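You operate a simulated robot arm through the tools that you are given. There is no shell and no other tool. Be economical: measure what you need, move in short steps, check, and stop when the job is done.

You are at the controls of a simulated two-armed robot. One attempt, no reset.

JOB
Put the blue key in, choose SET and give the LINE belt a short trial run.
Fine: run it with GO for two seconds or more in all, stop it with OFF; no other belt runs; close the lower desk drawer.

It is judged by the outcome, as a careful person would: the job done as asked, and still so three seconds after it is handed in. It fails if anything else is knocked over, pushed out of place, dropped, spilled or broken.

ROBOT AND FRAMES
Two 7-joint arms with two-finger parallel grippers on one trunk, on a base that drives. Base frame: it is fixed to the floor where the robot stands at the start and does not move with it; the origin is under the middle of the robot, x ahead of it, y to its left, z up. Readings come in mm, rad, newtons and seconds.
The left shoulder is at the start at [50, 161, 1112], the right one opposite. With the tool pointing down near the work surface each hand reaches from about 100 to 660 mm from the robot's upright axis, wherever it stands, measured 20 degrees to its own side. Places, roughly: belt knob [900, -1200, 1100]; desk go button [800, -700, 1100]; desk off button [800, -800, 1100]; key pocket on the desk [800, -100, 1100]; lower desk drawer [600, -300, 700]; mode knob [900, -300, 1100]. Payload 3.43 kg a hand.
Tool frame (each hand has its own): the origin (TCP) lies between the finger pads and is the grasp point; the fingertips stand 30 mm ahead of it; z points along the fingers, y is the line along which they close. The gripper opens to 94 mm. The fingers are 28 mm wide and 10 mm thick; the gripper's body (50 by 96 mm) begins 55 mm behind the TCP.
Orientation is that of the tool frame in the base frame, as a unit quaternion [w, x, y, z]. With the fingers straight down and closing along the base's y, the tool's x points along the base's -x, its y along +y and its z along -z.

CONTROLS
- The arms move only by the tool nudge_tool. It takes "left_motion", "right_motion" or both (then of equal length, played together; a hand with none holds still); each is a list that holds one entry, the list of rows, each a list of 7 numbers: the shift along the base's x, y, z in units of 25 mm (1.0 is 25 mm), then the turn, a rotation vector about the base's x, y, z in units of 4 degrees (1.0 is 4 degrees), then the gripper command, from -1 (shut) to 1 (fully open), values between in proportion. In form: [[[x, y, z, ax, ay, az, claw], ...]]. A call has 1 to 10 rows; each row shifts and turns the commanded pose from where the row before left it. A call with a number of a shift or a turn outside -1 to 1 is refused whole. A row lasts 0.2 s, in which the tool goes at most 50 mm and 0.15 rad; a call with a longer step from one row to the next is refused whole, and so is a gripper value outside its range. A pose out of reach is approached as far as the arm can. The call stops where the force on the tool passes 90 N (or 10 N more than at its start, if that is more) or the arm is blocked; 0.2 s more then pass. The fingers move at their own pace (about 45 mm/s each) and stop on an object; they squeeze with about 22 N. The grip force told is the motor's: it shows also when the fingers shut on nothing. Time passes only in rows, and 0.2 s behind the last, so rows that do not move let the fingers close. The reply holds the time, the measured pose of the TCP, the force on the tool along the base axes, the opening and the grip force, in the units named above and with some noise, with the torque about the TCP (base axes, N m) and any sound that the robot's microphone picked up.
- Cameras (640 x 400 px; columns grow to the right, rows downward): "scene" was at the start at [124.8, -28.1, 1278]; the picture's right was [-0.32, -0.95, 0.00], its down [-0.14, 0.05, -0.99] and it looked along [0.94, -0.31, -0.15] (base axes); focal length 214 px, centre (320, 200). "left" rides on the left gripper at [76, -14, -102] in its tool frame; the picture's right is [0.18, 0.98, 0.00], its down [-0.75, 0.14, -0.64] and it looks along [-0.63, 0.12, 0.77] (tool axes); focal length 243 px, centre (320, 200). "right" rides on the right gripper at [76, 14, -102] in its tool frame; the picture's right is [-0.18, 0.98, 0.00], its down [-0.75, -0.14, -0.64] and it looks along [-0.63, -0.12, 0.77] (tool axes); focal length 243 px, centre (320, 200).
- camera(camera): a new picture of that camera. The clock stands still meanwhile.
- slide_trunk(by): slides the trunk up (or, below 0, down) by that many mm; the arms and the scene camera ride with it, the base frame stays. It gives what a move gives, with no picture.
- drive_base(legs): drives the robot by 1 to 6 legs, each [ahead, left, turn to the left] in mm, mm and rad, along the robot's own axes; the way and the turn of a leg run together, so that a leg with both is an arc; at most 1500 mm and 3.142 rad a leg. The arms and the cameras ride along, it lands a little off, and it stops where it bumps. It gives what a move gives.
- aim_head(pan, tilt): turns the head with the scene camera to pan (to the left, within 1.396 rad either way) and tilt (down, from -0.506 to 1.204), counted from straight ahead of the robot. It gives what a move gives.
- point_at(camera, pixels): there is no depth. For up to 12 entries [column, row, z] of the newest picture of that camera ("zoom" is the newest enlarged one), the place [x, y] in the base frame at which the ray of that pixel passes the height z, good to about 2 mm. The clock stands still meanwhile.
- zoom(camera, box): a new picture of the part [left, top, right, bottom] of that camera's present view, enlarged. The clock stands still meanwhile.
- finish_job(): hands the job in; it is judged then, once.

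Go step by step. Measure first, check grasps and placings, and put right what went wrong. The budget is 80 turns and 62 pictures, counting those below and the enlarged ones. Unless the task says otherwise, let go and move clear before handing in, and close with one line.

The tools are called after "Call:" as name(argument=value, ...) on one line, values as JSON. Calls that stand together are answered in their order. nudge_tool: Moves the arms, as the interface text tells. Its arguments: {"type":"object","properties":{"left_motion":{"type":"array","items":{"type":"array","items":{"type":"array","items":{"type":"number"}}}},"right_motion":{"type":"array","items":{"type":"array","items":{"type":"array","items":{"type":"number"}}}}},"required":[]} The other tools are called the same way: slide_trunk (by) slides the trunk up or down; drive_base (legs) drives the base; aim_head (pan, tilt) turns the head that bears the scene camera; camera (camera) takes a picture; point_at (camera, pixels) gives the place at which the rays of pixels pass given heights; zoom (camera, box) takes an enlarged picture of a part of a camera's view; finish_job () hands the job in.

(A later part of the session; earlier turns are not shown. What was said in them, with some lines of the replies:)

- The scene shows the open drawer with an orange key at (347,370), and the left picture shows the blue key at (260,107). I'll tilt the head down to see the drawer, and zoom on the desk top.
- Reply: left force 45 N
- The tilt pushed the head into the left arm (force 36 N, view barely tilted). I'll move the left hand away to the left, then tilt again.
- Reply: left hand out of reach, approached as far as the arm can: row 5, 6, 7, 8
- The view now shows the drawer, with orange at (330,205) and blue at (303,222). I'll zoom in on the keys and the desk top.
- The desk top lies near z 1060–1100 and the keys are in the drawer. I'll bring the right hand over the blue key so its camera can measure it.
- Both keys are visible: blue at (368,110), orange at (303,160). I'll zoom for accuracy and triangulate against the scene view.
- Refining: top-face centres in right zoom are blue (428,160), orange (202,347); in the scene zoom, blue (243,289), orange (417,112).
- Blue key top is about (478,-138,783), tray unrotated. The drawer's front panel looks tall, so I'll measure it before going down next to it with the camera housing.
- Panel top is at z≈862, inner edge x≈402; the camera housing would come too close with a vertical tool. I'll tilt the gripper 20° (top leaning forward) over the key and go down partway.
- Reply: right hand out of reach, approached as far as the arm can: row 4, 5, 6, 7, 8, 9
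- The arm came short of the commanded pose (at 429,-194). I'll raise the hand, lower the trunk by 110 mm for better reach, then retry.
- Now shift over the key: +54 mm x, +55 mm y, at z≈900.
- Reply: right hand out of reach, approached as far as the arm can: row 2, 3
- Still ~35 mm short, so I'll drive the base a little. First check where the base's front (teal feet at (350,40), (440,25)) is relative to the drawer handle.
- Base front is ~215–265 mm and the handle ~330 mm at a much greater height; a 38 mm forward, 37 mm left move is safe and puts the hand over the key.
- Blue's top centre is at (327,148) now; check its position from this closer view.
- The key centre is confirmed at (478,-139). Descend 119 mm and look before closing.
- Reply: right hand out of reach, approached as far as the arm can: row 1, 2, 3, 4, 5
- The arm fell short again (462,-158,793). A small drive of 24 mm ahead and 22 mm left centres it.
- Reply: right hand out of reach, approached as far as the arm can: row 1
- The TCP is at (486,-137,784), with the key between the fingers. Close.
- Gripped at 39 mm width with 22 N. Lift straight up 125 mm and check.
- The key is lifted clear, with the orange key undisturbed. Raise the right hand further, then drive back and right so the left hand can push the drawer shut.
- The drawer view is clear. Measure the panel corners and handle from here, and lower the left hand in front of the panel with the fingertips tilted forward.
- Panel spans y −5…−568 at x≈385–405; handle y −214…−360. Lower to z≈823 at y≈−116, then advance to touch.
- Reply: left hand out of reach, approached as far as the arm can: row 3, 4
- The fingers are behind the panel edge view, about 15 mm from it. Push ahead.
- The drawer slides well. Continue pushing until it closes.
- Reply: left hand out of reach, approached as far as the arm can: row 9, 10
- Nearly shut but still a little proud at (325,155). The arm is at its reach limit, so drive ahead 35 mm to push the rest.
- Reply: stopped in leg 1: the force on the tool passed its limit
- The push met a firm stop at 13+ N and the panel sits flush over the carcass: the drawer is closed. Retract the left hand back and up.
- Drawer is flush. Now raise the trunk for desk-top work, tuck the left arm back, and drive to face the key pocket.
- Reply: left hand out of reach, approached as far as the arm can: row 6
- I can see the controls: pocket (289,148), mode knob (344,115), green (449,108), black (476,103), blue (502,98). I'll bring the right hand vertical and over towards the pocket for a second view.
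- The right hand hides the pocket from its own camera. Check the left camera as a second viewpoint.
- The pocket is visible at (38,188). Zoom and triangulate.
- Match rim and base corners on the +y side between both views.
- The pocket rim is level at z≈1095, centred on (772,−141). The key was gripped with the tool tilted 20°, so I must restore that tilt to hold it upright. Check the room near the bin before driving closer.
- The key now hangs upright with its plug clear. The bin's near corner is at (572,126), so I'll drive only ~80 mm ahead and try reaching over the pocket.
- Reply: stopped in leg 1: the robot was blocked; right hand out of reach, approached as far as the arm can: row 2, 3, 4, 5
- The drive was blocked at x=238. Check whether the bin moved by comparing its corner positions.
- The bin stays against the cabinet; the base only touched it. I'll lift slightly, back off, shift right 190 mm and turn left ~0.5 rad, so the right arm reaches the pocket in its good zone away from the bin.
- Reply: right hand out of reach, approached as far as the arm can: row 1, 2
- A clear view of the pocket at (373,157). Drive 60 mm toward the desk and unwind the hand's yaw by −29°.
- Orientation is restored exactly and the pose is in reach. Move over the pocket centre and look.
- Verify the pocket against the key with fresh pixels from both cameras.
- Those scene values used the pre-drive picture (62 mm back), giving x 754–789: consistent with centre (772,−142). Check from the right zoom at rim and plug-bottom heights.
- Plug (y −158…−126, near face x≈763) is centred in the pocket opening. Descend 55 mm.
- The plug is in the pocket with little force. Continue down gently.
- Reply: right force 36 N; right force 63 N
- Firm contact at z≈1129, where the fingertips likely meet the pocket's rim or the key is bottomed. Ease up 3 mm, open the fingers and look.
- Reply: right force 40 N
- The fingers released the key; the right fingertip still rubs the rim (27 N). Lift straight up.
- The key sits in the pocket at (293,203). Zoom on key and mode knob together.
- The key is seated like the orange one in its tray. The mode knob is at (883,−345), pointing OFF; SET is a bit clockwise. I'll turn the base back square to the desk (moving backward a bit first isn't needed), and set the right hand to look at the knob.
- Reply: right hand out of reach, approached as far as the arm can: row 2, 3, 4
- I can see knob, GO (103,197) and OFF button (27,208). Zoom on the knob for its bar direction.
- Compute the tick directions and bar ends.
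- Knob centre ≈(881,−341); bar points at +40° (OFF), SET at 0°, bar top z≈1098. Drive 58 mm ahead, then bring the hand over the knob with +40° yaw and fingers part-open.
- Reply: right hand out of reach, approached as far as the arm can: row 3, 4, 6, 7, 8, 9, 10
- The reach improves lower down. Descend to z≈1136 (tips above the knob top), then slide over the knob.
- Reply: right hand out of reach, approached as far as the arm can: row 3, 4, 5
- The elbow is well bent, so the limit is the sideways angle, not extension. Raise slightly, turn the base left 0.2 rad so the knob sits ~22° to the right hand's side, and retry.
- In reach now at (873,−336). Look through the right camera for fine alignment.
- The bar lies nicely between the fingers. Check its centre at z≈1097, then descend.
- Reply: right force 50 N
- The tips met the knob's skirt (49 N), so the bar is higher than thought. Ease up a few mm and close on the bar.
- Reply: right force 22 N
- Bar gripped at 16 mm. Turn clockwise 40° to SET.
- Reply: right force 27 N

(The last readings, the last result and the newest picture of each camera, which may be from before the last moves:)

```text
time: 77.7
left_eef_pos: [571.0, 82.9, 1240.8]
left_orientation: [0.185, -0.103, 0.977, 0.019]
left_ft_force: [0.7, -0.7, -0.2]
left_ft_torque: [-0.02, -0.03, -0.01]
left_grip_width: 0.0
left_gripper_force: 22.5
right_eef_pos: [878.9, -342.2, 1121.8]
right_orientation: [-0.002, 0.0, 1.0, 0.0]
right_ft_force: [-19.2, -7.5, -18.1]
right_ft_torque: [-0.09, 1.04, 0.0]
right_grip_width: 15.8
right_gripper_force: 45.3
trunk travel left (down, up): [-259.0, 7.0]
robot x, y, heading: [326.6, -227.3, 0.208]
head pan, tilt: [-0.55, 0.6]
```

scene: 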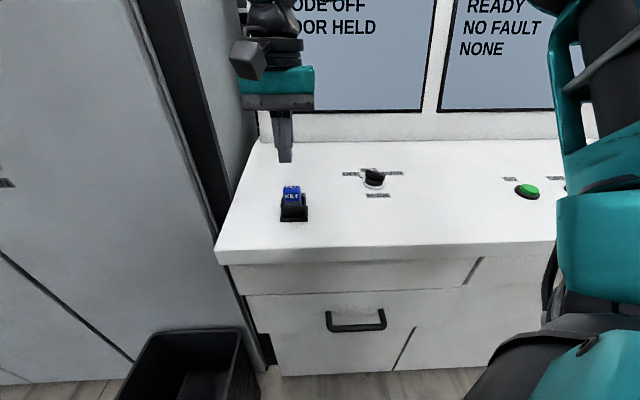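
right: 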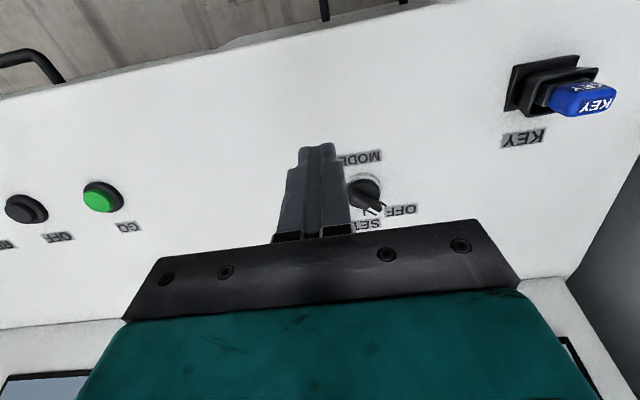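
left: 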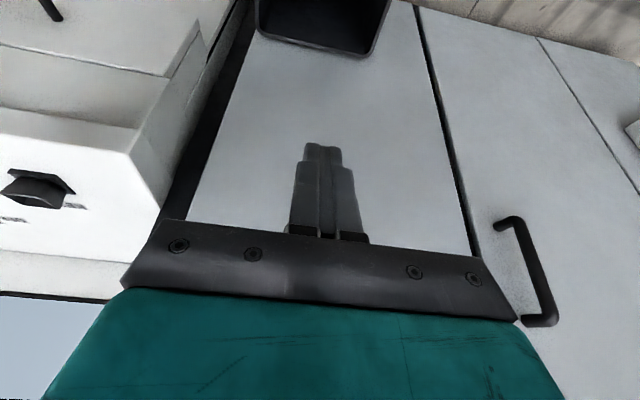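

Turned to yaw 0. Release, lift, and read the screen.

Call:
nudge_tool(right_motion=[[[0, 0, 0, 0, 0, 0, -0.1], [0, 0, 0, 0, 0, 0, -0.1], [0, 0, 0.5, 0, 0, 0, -0.1], [0, 0, 1, 0, 0, 0, -0.1], [-0.5, -0.5, 1, 0, 0, 0, -1], [-0.5, -0.5, 0.5, 0, 0, 0, -1]]])

Call:
aim_head(pan=-0.3, tilt=0.45)

Call:
camera(camera="scene")

```text
time: 79.1
left_eef_pos: [572.5, 84.9, 1242.3]
left_orientation: [0.185, -0.103, 0.977, 0.019]
left_ft_force: [0.9, 0.4, 0.5]
left_ft_torque: [-0.01, -0.01, 0.0]
left_grip_width: 0.0
left_gripper_force: 22.3
right_eef_pos: [856.0, -365.2, 1198.1]
right_orientation: [0.002, -0.001, 1.0, 0.002]
right_ft_force: [0.6, 0.0, -0.5]
right_ft_torque: [0.0, -0.01, 0.01]
right_grip_width: 0.1
right_gripper_force: 8.6
trunk travel left (down, up): [-259.0, 7.0]
robot x, y, heading: [333.8, -229.1, 0.201]
head pan, tilt: [-0.55, 0.6]
```

```text
time: 79.8
left_eef_pos: [572.0, 85.8, 1241.1]
left_orientation: [0.185, -0.102, 0.977, 0.018]
left_ft_force: [0.0, 0.1, 0.1]
left_ft_torque: [-0.01, -0.02, -0.02]
left_grip_width: 0.0
left_gripper_force: 22.5
right_eef_pos: [856.7, -364.0, 1198.3]
right_orientation: [0.002, -0.001, 1.0, 0.001]
right_ft_force: [-0.3, 1.1, 0.3]
right_ft_torque: [0.01, 0.02, 0.01]
right_grip_width: 0.1
right_gripper_force: 22.4
trunk travel left (down, up): [-259.0, 7.0]
robot x, y, heading: [327.9, -226.9, 0.205]
head pan, tilt: [-0.3, 0.45]
```

```text
11 pictures are left
```

scene: 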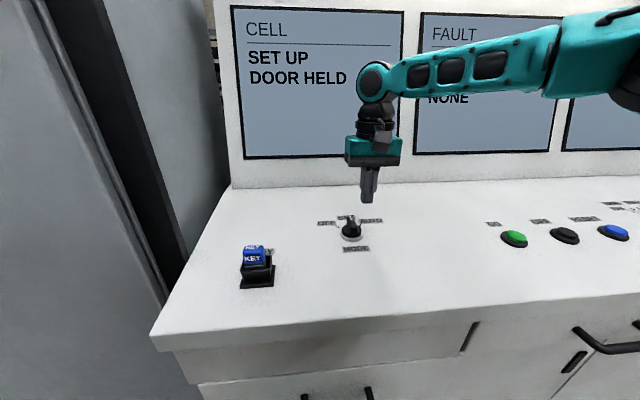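

The screen reads "SET UP". Retract the hand and drive right along the desk to the belt knob.

Call:
nudge_tool(right_motion=[[[-1, 0, 0, 0, 0, 0, -1], [-1, 0, 0, 0, 0, 0, -1], [-1, 0, 0, 0, 0, 0, -1], [-1, 0, 0, 0, 0, 0, -1]]])

Call:
drive_base(legs=[[-213, -831, 0]])

Call:
camera(camera="scene")

```text
time: 80.8
left_eef_pos: [571.3, 86.4, 1241.6]
left_orientation: [0.185, -0.103, 0.977, 0.019]
left_ft_force: [-0.5, 0.3, -0.4]
left_ft_torque: [0.0, -0.02, 0.01]
left_grip_width: 0.0
left_gripper_force: 21.9
right_eef_pos: [754.9, -365.6, 1198.4]
right_orientation: [0.002, -0.001, 1.0, 0.003]
right_ft_force: [0.7, -0.4, 0.7]
right_ft_torque: [-0.03, 0.01, 0.01]
right_grip_width: 0.0
right_gripper_force: 22.2
trunk travel left (down, up): [-259.0, 7.0]
robot x, y, heading: [332.8, -225.0, 0.205]
head pan, tilt: [-0.3, 0.45]
```

```text
time: 85.4
left_eef_pos: [534.3, -772.2, 1242.3]
left_orientation: [0.184, -0.105, 0.977, 0.019]
left_ft_force: [0.3, 0.4, -0.4]
left_ft_torque: [0.04, 0.0, 0.0]
left_grip_width: 0.0
left_gripper_force: 22.0
right_eef_pos: [721.4, -1221.7, 1198.2]
right_orientation: [0.002, -0.004, 1.0, 0.002]
right_ft_force: [0.2, -0.3, 0.4]
right_ft_torque: [0.01, 0.0, 0.01]
right_grip_width: 0.0
right_gripper_force: 21.8
trunk travel left (down, up): [-259.0, 7.0]
robot x, y, heading: [292.4, -1087.4, 0.211]
head pan, tilt: [-0.3, 0.45]
```

```text
10 pictures are left
```

scene: 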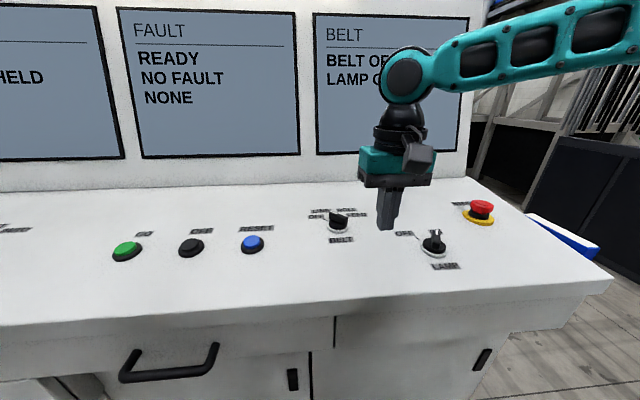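

The BELT knob is at (338,222) and LAMP at (434,243). Zoom on BELT.

Call:
zoom(camera="scene", box=[290, 190, 386, 250])

Call:
point_at(camera="scene", pixels=[[338, 229, 1064], [338, 217, 1100], [126, 250, 1075], [126, 246, 1080], [190, 248, 1075], [252, 243, 1075], [434, 248, 1064]])

```text
6.67 times, centred on (338, 220) of scene
```

zoom: 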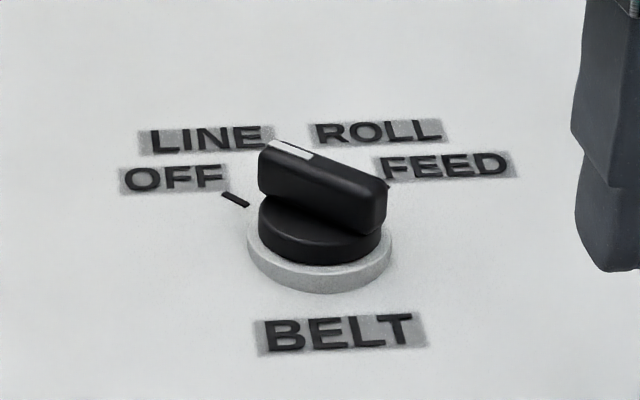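

```text
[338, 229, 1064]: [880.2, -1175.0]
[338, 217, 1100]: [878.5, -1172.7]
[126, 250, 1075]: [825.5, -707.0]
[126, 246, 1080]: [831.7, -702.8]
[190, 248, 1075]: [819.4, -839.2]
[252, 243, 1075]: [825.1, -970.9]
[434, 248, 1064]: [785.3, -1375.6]
```

BELT knob centre ≈(880,−1174), pointing OFF; order OFF, LINE, ROLL, FEED. Reproduce the same relative pose as at the mode knob and look from above.

Call:
drive_base(legs=[[44, 17, 0]])

Call:
nudge_tool(right_motion=[[[0, 0, -0.5, 0, 0, 1, -0.1], [0, 0, -0.5, 0, 0, 1, -0.1], [0.5, 0.1, -0.5, 0, 0, 1, -0.1], [0.5, 0.1, -0.4, 0, 0, 1, -0.1], [0.6, 0.1, 0, 0, 0, 1, -0.1], [0.6, 0.1, 0, 0, 0, 1, -0.1], [0.6, 0.1, 0, 0, 0, 1, -0.1], [0.6, 0.1, 0, 0, 0, 1, -0.1], [0.7, 0.1, 0, 0, 0, 1, -0.1], [0.7, 0.1, 0, 0, 0, 1, -0.1]]])

Call:
zoom(camera="right", box=[210, 60, 450, 210])

```text
time: 86.3
left_eef_pos: [573.8, -748.0, 1240.2]
left_orientation: [0.184, -0.105, 0.977, 0.019]
left_ft_force: [0.3, 0.4, -0.8]
left_ft_torque: [0.01, 0.0, 0.0]
left_grip_width: 0.1
left_gripper_force: 22.0
right_eef_pos: [760.8, -1196.9, 1198.0]
right_orientation: [0.0, -0.004, 1.0, 0.002]
right_ft_force: [-0.7, 0.4, 0.6]
right_ft_torque: [-0.01, 0.02, -0.01]
right_grip_width: 0.0
right_gripper_force: 21.9
trunk travel left (down, up): [-259.0, 7.0]
robot x, y, heading: [336.0, -1063.6, 0.213]
head pan, tilt: [-0.3, 0.45]
```

```text
time: 88.5
left_eef_pos: [573.6, -747.3, 1242.1]
left_orientation: [0.184, -0.105, 0.977, 0.019]
left_ft_force: [-0.2, -0.4, -0.4]
left_ft_torque: [0.01, -0.01, 0.02]
left_grip_width: 0.0
left_gripper_force: 21.8
right_eef_pos: [881.4, -1175.5, 1151.7]
right_orientation: [0.002, -0.347, 0.938, 0.004]
right_ft_force: [0.3, 0.1, 0.7]
right_ft_torque: [0.0, 0.0, 0.01]
right_grip_width: 42.2
right_gripper_force: 0.1
trunk travel left (down, up): [-259.0, 7.0]
robot x, y, heading: [339.1, -1063.5, 0.212]
head pan, tilt: [-0.3, 0.45]
```

```text
2.67 times, centred on (330, 135) of right
```

zoom: 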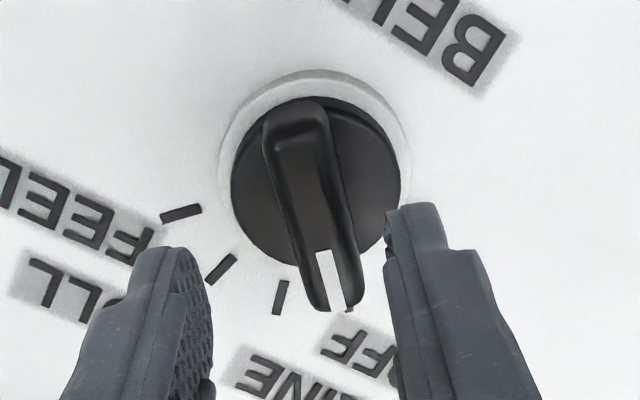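

Bar again near +40°, already between the fingers. Compute tick angles: LINE (280,297), ROLL (221,268), FEED (181,213).

Call:
point_at(camera="zoom", pixels=[[280, 297, 1060], [221, 268, 1060], [181, 213, 1060], [297, 120, 1105], [340, 305, 1105], [222, 165, 1064], [408, 165, 1064], [350, 318, 1060]])

```text
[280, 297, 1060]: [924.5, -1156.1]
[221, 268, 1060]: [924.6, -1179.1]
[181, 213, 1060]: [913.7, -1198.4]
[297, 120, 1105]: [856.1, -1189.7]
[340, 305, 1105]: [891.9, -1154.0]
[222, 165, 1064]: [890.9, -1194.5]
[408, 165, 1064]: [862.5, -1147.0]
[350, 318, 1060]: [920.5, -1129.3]
```

Knob centre ≈(878,−1169); OFF +42°, LINE +14°, ROLL −14°. Align, descend to z≈1124, grip and turn −27°.

Call:
nudge_tool(right_motion=[[[-0.12, 0.26, 0, 0, 0, 0.3, -0.1], [0, 0, -0.4, 0, 0, 0, -0.1], [0, 0, -0.4, 0, 0, 0, -0.1], [0, 0, -0.32, 0, 0, 0, -0.1], [0, 0, 0, 0, 0, 0, -1], [0, 0, 0, 0, 0, 0, -1], [0, 0, 0, 0, 0, 0, -1], [0, 0, 0, 0, 0, 0, -1]]])

```text
time: 90.3
left_eef_pos: [573.0, -748.0, 1241.2]
left_orientation: [0.185, -0.105, 0.977, 0.019]
left_ft_force: [-0.9, -0.6, -0.5]
left_ft_torque: [0.01, -0.02, -0.04]
left_grip_width: 0.0
left_gripper_force: 21.4
right_eef_pos: [878.1, -1170.4, 1122.6]
right_orientation: [0.0, -0.355, 0.935, 0.003]
right_ft_force: [1.0, -1.5, -1.8]
right_ft_torque: [-0.15, -0.63, 0.01]
right_grip_width: 15.9
right_gripper_force: 45.0
trunk travel left (down, up): [-259.0, 7.0]
robot x, y, heading: [334.8, -1062.3, 0.213]
head pan, tilt: [-0.3, 0.45]
```

Gripped at 15.9 mm with little side force. Turn −27.2° to LINE, release and lift, then check.

Call:
nudge_tool(right_motion=[[[0, 0, 0, 0, 0, -1, -1], [0, 0, 0, 0, 0, -1, -1], [0, 0, 0, 0, 0, -1, -1], [0, 0, 0, 0, 0, -1, -1], [0, 0, 0, 0, 0, -1, -1], [0, 0, 0, 0, 0, -1, -1], [0, 0, 0, 0, 0, -0.8, -1], [0, 0, 0, 0, 0, 0, -1]]])

Call:
nudge_tool(right_motion=[[[0, 0, 0, 0, 0, 0, -0.1], [0, 0, 0, 0, 0, 0, -0.1], [0, 0, 0.5, 0, 0, 0, -0.1], [0, 0, 1, 0, 0, 0, -0.1], [-0.5, 0, 1, 0, 0, 0, -1], [-1, 0, 0.5, 0, 0, 0, -1], [-1, 0, 0, 0, 0, 0, -1], [-1, 0, 0, 0, 0, 0, -1]]])

Call:
camera(camera="scene")

```text
time: 92.1
left_eef_pos: [574.5, -748.3, 1241.4]
left_orientation: [0.184, -0.105, 0.977, 0.02]
left_ft_force: [-0.4, 0.3, 0.2]
left_ft_torque: [0.0, 0.0, 0.0]
left_grip_width: 0.0
left_gripper_force: 22.2
right_eef_pos: [877.5, -1171.5, 1123.7]
right_orientation: [0.002, -0.123, 0.992, 0.002]
right_ft_force: [11.1, -9.5, 10.1]
right_ft_torque: [-0.98, 0.99, 0.08]
right_grip_width: 15.9
right_gripper_force: 44.8
trunk travel left (down, up): [-259.0, 7.0]
robot x, y, heading: [333.4, -1064.9, 0.209]
head pan, tilt: [-0.3, 0.45]
```

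```text
time: 93.9
left_eef_pos: [573.5, -747.7, 1242.8]
left_orientation: [0.185, -0.104, 0.977, 0.019]
left_ft_force: [-0.2, 0.1, -0.7]
left_ft_torque: [0.03, 0.02, 0.0]
left_grip_width: 0.3
left_gripper_force: 22.2
right_eef_pos: [787.6, -1169.4, 1198.9]
right_orientation: [0.002, -0.126, 0.992, 0.003]
right_ft_force: [-0.6, -0.8, 0.8]
right_ft_torque: [-0.02, -0.02, -0.03]
right_grip_width: 0.2
right_gripper_force: 22.5
trunk travel left (down, up): [-259.0, 7.0]
robot x, y, heading: [339.3, -1061.8, 0.211]
head pan, tilt: [-0.3, 0.45]
```

```text
7 pictures are left
```

scene: 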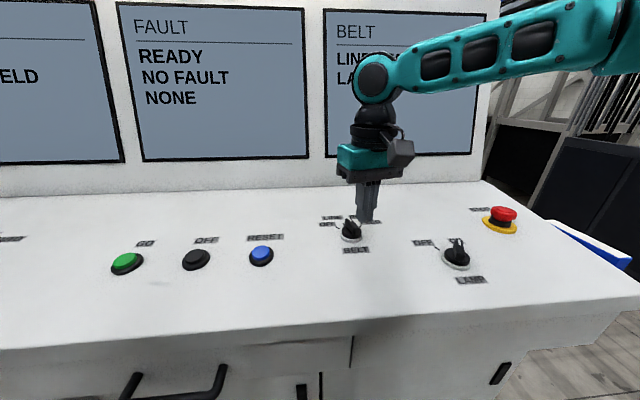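

The BELT screen now starts with "LINE". Drive left to the GO/OFF buttons, and stand the hand over GO (≈826,−711).

Call:
drive_base(legs=[[88, 413, 0]])

Call:
nudge_tool(right_motion=[[[0.3, 0.3, -0.3, 0, 0, -1, -1], [0.3, 0.3, -0.3, 0, 0, -1, -1], [0.3, 0.3, -0.3, 0, 0, -1, -1], [0.3, 0.3, -0.3, 0, 0, -0.6, -1]]])

Call:
camera(camera="right")

```text
time: 96.5
left_eef_pos: [572.8, -322.1, 1241.5]
left_orientation: [0.184, -0.105, 0.977, 0.019]
left_ft_force: [-0.6, 0.2, 0.1]
left_ft_torque: [0.01, 0.0, 0.01]
left_grip_width: 0.1
left_gripper_force: 21.9
right_eef_pos: [788.9, -744.5, 1199.5]
right_orientation: [0.002, -0.124, 0.992, 0.002]
right_ft_force: [0.6, 0.7, -0.1]
right_ft_torque: [0.01, 0.01, -0.04]
right_grip_width: 0.2
right_gripper_force: 21.9
trunk travel left (down, up): [-259.0, 7.0]
robot x, y, heading: [331.5, -641.5, 0.209]
head pan, tilt: [-0.3, 0.45]
```

```text
time: 97.5
left_eef_pos: [572.9, -322.3, 1241.4]
left_orientation: [0.185, -0.104, 0.977, 0.019]
left_ft_force: [1.1, -0.3, 0.4]
left_ft_torque: [-0.02, 0.01, 0.02]
left_grip_width: 0.2
left_gripper_force: 21.6
right_eef_pos: [819.0, -714.9, 1167.7]
right_orientation: [0.001, 0.001, 1.0, 0.002]
right_ft_force: [-0.7, 0.9, -0.1]
right_ft_torque: [-0.03, 0.03, 0.01]
right_grip_width: 0.0
right_gripper_force: 22.4
trunk travel left (down, up): [-259.0, 7.0]
robot x, y, heading: [337.8, -636.0, 0.207]
head pan, tilt: [-0.3, 0.45]
```

```text
6 pictures are left
```

right: 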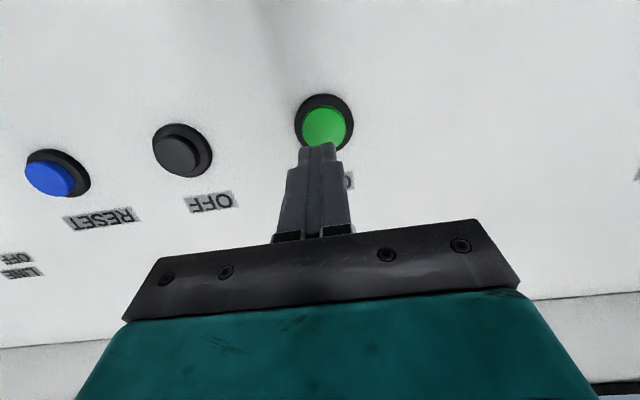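

Call:
point_at(camera="right", pixels=[[324, 128, 1080], [324, 128, 1070], [324, 122, 1062], [178, 154, 1080], [178, 154, 1070], [183, 150, 1062]])

```text
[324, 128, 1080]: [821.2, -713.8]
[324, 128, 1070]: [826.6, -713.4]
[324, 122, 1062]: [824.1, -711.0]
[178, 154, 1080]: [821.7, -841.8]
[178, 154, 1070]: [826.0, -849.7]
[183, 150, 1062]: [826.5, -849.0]
```

GO is at (823,−713), OFF at (822,−842). Lower to just above GO, then press in small steps.

Call:
nudge_tool(right_motion=[[[0.16, 0.06, -0.8, 0, 0, 0, -1], [0, 0, -0.8, 0, 0, 0, -1], [0, 0, -0.5, 0, 0, 0, -1], [0, 0, 0, 0, 0, 0, -1]]])

Call:
nudge_tool(right_motion=[[[0, 0, -0.1, 0, 0, 0, -1], [0, 0, -0.1, 0, 0, 0, -1], [0, 0, -0.1, 0, 0, 0, -1], [0, 0, 0, 0, 0, 0, -1]]])

```text
time: 98.5
left_eef_pos: [571.5, -322.4, 1242.2]
left_orientation: [0.184, -0.104, 0.977, 0.019]
left_ft_force: [0.4, -0.9, 0.0]
left_ft_torque: [-0.01, 0.01, 0.01]
left_grip_width: 0.0
left_gripper_force: 21.6
right_eef_pos: [822.4, -712.9, 1115.3]
right_orientation: [0.002, 0.0, 1.0, 0.003]
right_ft_force: [0.2, 0.4, 1.6]
right_ft_torque: [-0.03, -0.02, -0.03]
right_grip_width: 0.1
right_gripper_force: 21.8
trunk travel left (down, up): [-259.0, 7.0]
robot x, y, heading: [332.2, -636.1, 0.211]
head pan, tilt: [-0.3, 0.45]
```

```text
time: 99.5
left_eef_pos: [571.9, -321.7, 1241.2]
left_orientation: [0.185, -0.105, 0.977, 0.019]
left_ft_force: [-0.6, -0.7, 0.0]
left_ft_torque: [0.01, 0.0, 0.02]
left_grip_width: 0.0
left_gripper_force: 22.3
right_eef_pos: [820.8, -712.8, 1110.9]
right_orientation: [0.003, 0.001, 1.0, 0.002]
right_ft_force: [5.0, -2.7, 15.1]
right_ft_torque: [-0.08, -0.31, -0.04]
right_grip_width: 0.2
right_gripper_force: 22.1
trunk travel left (down, up): [-259.0, 7.0]
robot x, y, heading: [332.7, -635.8, 0.207]
head pan, tilt: [-0.3, 0.45]
heard: click
```

A click: GO is pressed. Keep holding for over two seconds, then look at the BELT screen.

Call:
nudge_tool(right_motion=[[[0, 0, -0.06, 0, 0, 0, -1], [0, 0, 0, 0, 0, 0, -1], [0, 0, 0, 0, 0, 0, -1], [0, 0, 0, 0, 0, 0, -1], [0, 0, 0, 0, 0, 0, -1], [0, 0, 0, 0, 0, 0, -1], [0, 0, 0, 0, 0, 0, -1], [0, 0, 0, 0, 0, 0, -1], [0, 0, 0, 0, 0, 0, -1], [0, 0, 0, 0, 0, 0, -1]]])

Call:
camera(camera="scene")

```text
time: 101.7
left_eef_pos: [570.8, -323.2, 1241.2]
left_orientation: [0.185, -0.104, 0.977, 0.019]
left_ft_force: [1.1, 0.4, 0.3]
left_ft_torque: [0.01, 0.03, 0.01]
left_grip_width: 0.0
left_gripper_force: 21.5
right_eef_pos: [821.1, -712.9, 1109.6]
right_orientation: [0.005, 0.0, 1.0, 0.002]
right_ft_force: [5.2, -1.5, 27.0]
right_ft_torque: [-0.07, -0.6, -0.04]
right_grip_width: 0.0
right_gripper_force: 21.5
trunk travel left (down, up): [-259.0, 7.0]
robot x, y, heading: [334.0, -635.6, 0.209]
head pan, tilt: [-0.3, 0.45]
```

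```text
5 pictures are left
```

scene: 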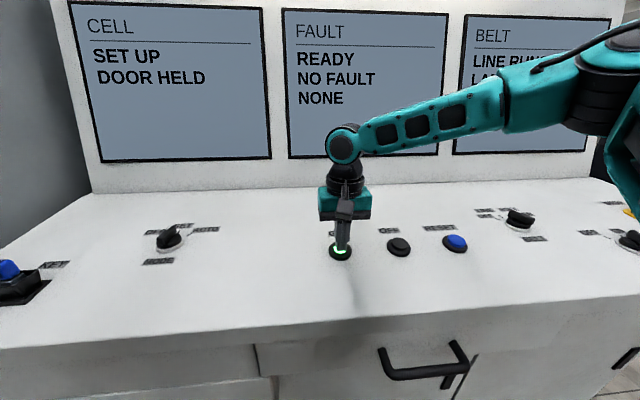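

The screen shows LINE RUN and GO is lit, for over 2.2 s already. Release GO and move over the OFF button.

Call:
nudge_tool(right_motion=[[[0, 0, 0, 0, 0, 0, -1], [0, 0, 0, 0, 0, 0, -1], [0, 0, 0.6, 0, 0, 0, -1], [0, 0, 0.8, 0, 0, 0, -1], [0, -1, 0, 0, 0, 0, -1], [0, -1, 0, 0, 0, 0, -1], [0, -1, 0, 0, 0, 0, -1], [0, -1, 0, 0, 0, 0, -1], [0, -1, 0, 0, 0, 0, -1], [0, -0.18, -1, 0, 0, 0, -1]]])

Call:
nudge_tool(right_motion=[[[0, 0, -0.15, 0, 0, 0, -1], [0, 0, -0.1, 0, 0, 0, -1], [0, 0, -0.1, 0, 0, 0, -1], [0, 0, -0.1, 0, 0, 0, -1], [0, 0, 0, 0, 0, 0, -1]]])

```text
time: 103.9
left_eef_pos: [572.5, -322.2, 1242.2]
left_orientation: [0.185, -0.104, 0.977, 0.019]
left_ft_force: [0.3, -0.5, -0.3]
left_ft_torque: [0.0, -0.01, 0.01]
left_grip_width: 0.0
left_gripper_force: 21.4
right_eef_pos: [821.6, -842.2, 1116.3]
right_orientation: [0.002, 0.0, 1.0, 0.001]
right_ft_force: [-0.4, -0.9, 1.5]
right_ft_torque: [0.03, -0.02, -0.03]
right_grip_width: 0.2
right_gripper_force: 21.6
trunk travel left (down, up): [-259.0, 7.0]
robot x, y, heading: [334.1, -639.0, 0.211]
head pan, tilt: [-0.3, 0.45]
```

```text
time: 105.1
left_eef_pos: [572.0, -322.3, 1242.3]
left_orientation: [0.185, -0.103, 0.977, 0.019]
left_ft_force: [-0.4, -0.3, 1.2]
left_ft_torque: [-0.01, 0.01, -0.01]
left_grip_width: 0.0
left_gripper_force: 21.7
right_eef_pos: [821.8, -842.5, 1109.7]
right_orientation: [0.007, 0.001, 1.0, 0.002]
right_ft_force: [6.5, -7.8, 31.8]
right_ft_torque: [-0.21, -0.66, -0.1]
right_grip_width: 0.1
right_gripper_force: 22.4
trunk travel left (down, up): [-259.0, 7.0]
robot x, y, heading: [337.9, -637.1, 0.209]
head pan, tilt: [-0.3, 0.45]
heard: click
```

OFF clicked. Lift clear and back, and read the screens.

Call:
nudge_tool(right_motion=[[[0, 0, 0.8, 0, 0, 0, -1], [0, 0, 1, 0, 0, 0, -1], [0, 0, 1, 0, 0, 0, -1], [-1, 0, 0.5, 0, 0, 0, -1], [-1, 0, 0, 0, 0, 0, -1], [-1, 0, 0, 0, 0, 0, -1], [-1, 0, 0, 0, 0, 0, -1], [-1, 0, 0, 0, 0, 0, -1]]])

Call:
aim_head(pan=-0.45, tilt=0.45)

Call:
camera(camera="scene")

```text
time: 106.9
left_eef_pos: [570.5, -322.8, 1242.0]
left_orientation: [0.185, -0.104, 0.977, 0.019]
left_ft_force: [-0.5, 0.8, 0.4]
left_ft_torque: [0.01, -0.02, 0.0]
left_grip_width: 0.0
left_gripper_force: 21.6
right_eef_pos: [696.5, -843.2, 1187.1]
right_orientation: [0.002, 0.001, 1.0, 0.001]
right_ft_force: [-0.6, 0.1, 0.2]
right_ft_torque: [-0.02, 0.0, 0.02]
right_grip_width: 0.0
right_gripper_force: 21.7
trunk travel left (down, up): [-259.0, 7.0]
robot x, y, heading: [333.3, -635.6, 0.208]
head pan, tilt: [-0.3, 0.45]
```

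```text
time: 107.6
left_eef_pos: [571.9, -321.1, 1241.8]
left_orientation: [0.184, -0.105, 0.977, 0.019]
left_ft_force: [-0.7, 0.0, 0.3]
left_ft_torque: [0.03, -0.03, -0.01]
left_grip_width: 0.0
left_gripper_force: 21.3
right_eef_pos: [697.2, -844.2, 1189.0]
right_orientation: [0.002, 0.001, 1.0, 0.003]
right_ft_force: [0.3, 0.4, -0.1]
right_ft_torque: [0.0, 0.01, -0.01]
right_grip_width: 0.2
right_gripper_force: 21.9
trunk travel left (down, up): [-259.0, 7.0]
robot x, y, heading: [331.3, -636.6, 0.21]
head pan, tilt: [-0.45, 0.45]
```

```text
4 pictures are left
```

scene: 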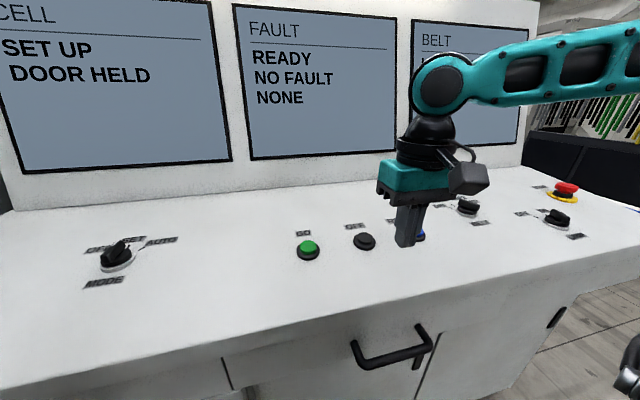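

GO is no longer lit; the arm hides the BELT screen. Drive back to see the screens and the drawer.

Call:
drive_base(legs=[[-450, 0, 0], [0, 0, -0.2]])

Call:
aim_head(pan=0.0, tilt=0.35)

Call:
camera(camera="scene")

```text
time: 111.1
left_eef_pos: [191.2, -469.3, 1241.8]
left_orientation: [0.185, -0.006, 0.983, 0.0]
left_ft_force: [0.6, -1.1, 0.4]
left_ft_torque: [-0.02, 0.01, 0.05]
left_grip_width: 0.2
left_gripper_force: 21.5
right_eef_pos: [209.7, -1005.0, 1188.1]
right_orientation: [0.002, 0.1, 0.995, 0.002]
right_ft_force: [-0.4, -0.4, 0.1]
right_ft_torque: [0.02, 0.0, 0.03]
right_grip_width: 0.0
right_gripper_force: 22.4
trunk travel left (down, up): [-259.0, 7.0]
robot x, y, heading: [-103.6, -732.9, 0.004]
head pan, tilt: [-0.45, 0.45]
```

```text
time: 112.0
left_eef_pos: [191.4, -469.2, 1241.1]
left_orientation: [0.186, -0.006, 0.982, 0.0]
left_ft_force: [-0.2, 0.6, 0.1]
left_ft_torque: [0.05, -0.01, -0.01]
left_grip_width: 0.0
left_gripper_force: 21.5
right_eef_pos: [210.6, -1005.1, 1188.8]
right_orientation: [0.002, 0.1, 0.995, 0.001]
right_ft_force: [0.1, 0.2, 0.4]
right_ft_torque: [0.05, -0.01, -0.05]
right_grip_width: 0.2
right_gripper_force: 22.1
trunk travel left (down, up): [-259.0, 7.0]
robot x, y, heading: [-105.3, -734.0, 0.008]
head pan, tilt: [0.0, 0.351]
```

```text
3 pictures are left
```

scene: 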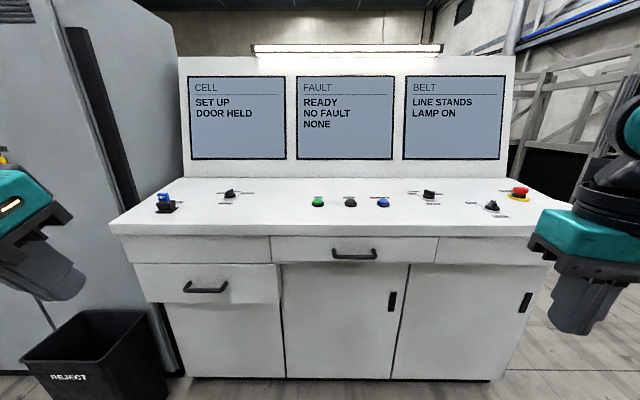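

BELT reads "LINE STANDS", CELL "SET UP". Zoom on the drawer to make sure it is fully shut.

Call:
zoom(camera="scene", box=[110, 220, 302, 340])

Call:
point_at(camera="scene", pixels=[[135, 265, 862], [277, 264, 862], [110, 222, 1060], [388, 264, 862]])

```text
3.33 times, centred on (206, 280) of scene
```

zoom: 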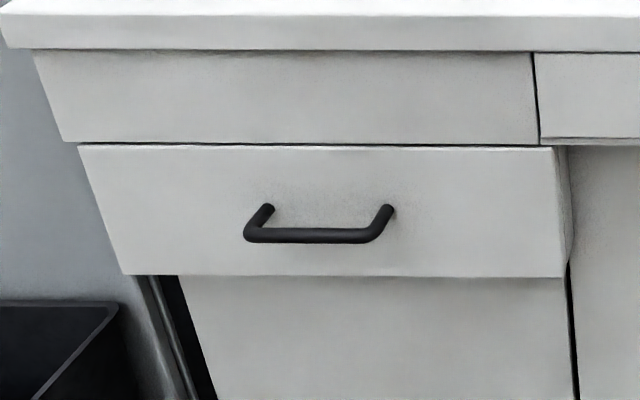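

```text
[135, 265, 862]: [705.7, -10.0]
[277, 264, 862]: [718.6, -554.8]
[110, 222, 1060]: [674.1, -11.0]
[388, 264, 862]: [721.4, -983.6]
```

The screens read "SET UP" and "LINE STANDS". The drawer was pushed to a hard stop felt at the fingertips, and its front sits directly under the apron. The blue key is in its pocket and both hands are clear, so I'm handing in.

Call:
finish_job()

```text
The job is handed in.
```

The job is done and handed in: the blue key is in, the mode is SET, and the LINE belt ran on GO for over two seconds before I stopped it with OFF. No other belt ran, and the lower desk drawer is pushed shut. While driving, the base touched the REJECT bin once and stopped; from the camera views the bin did not appear to move.
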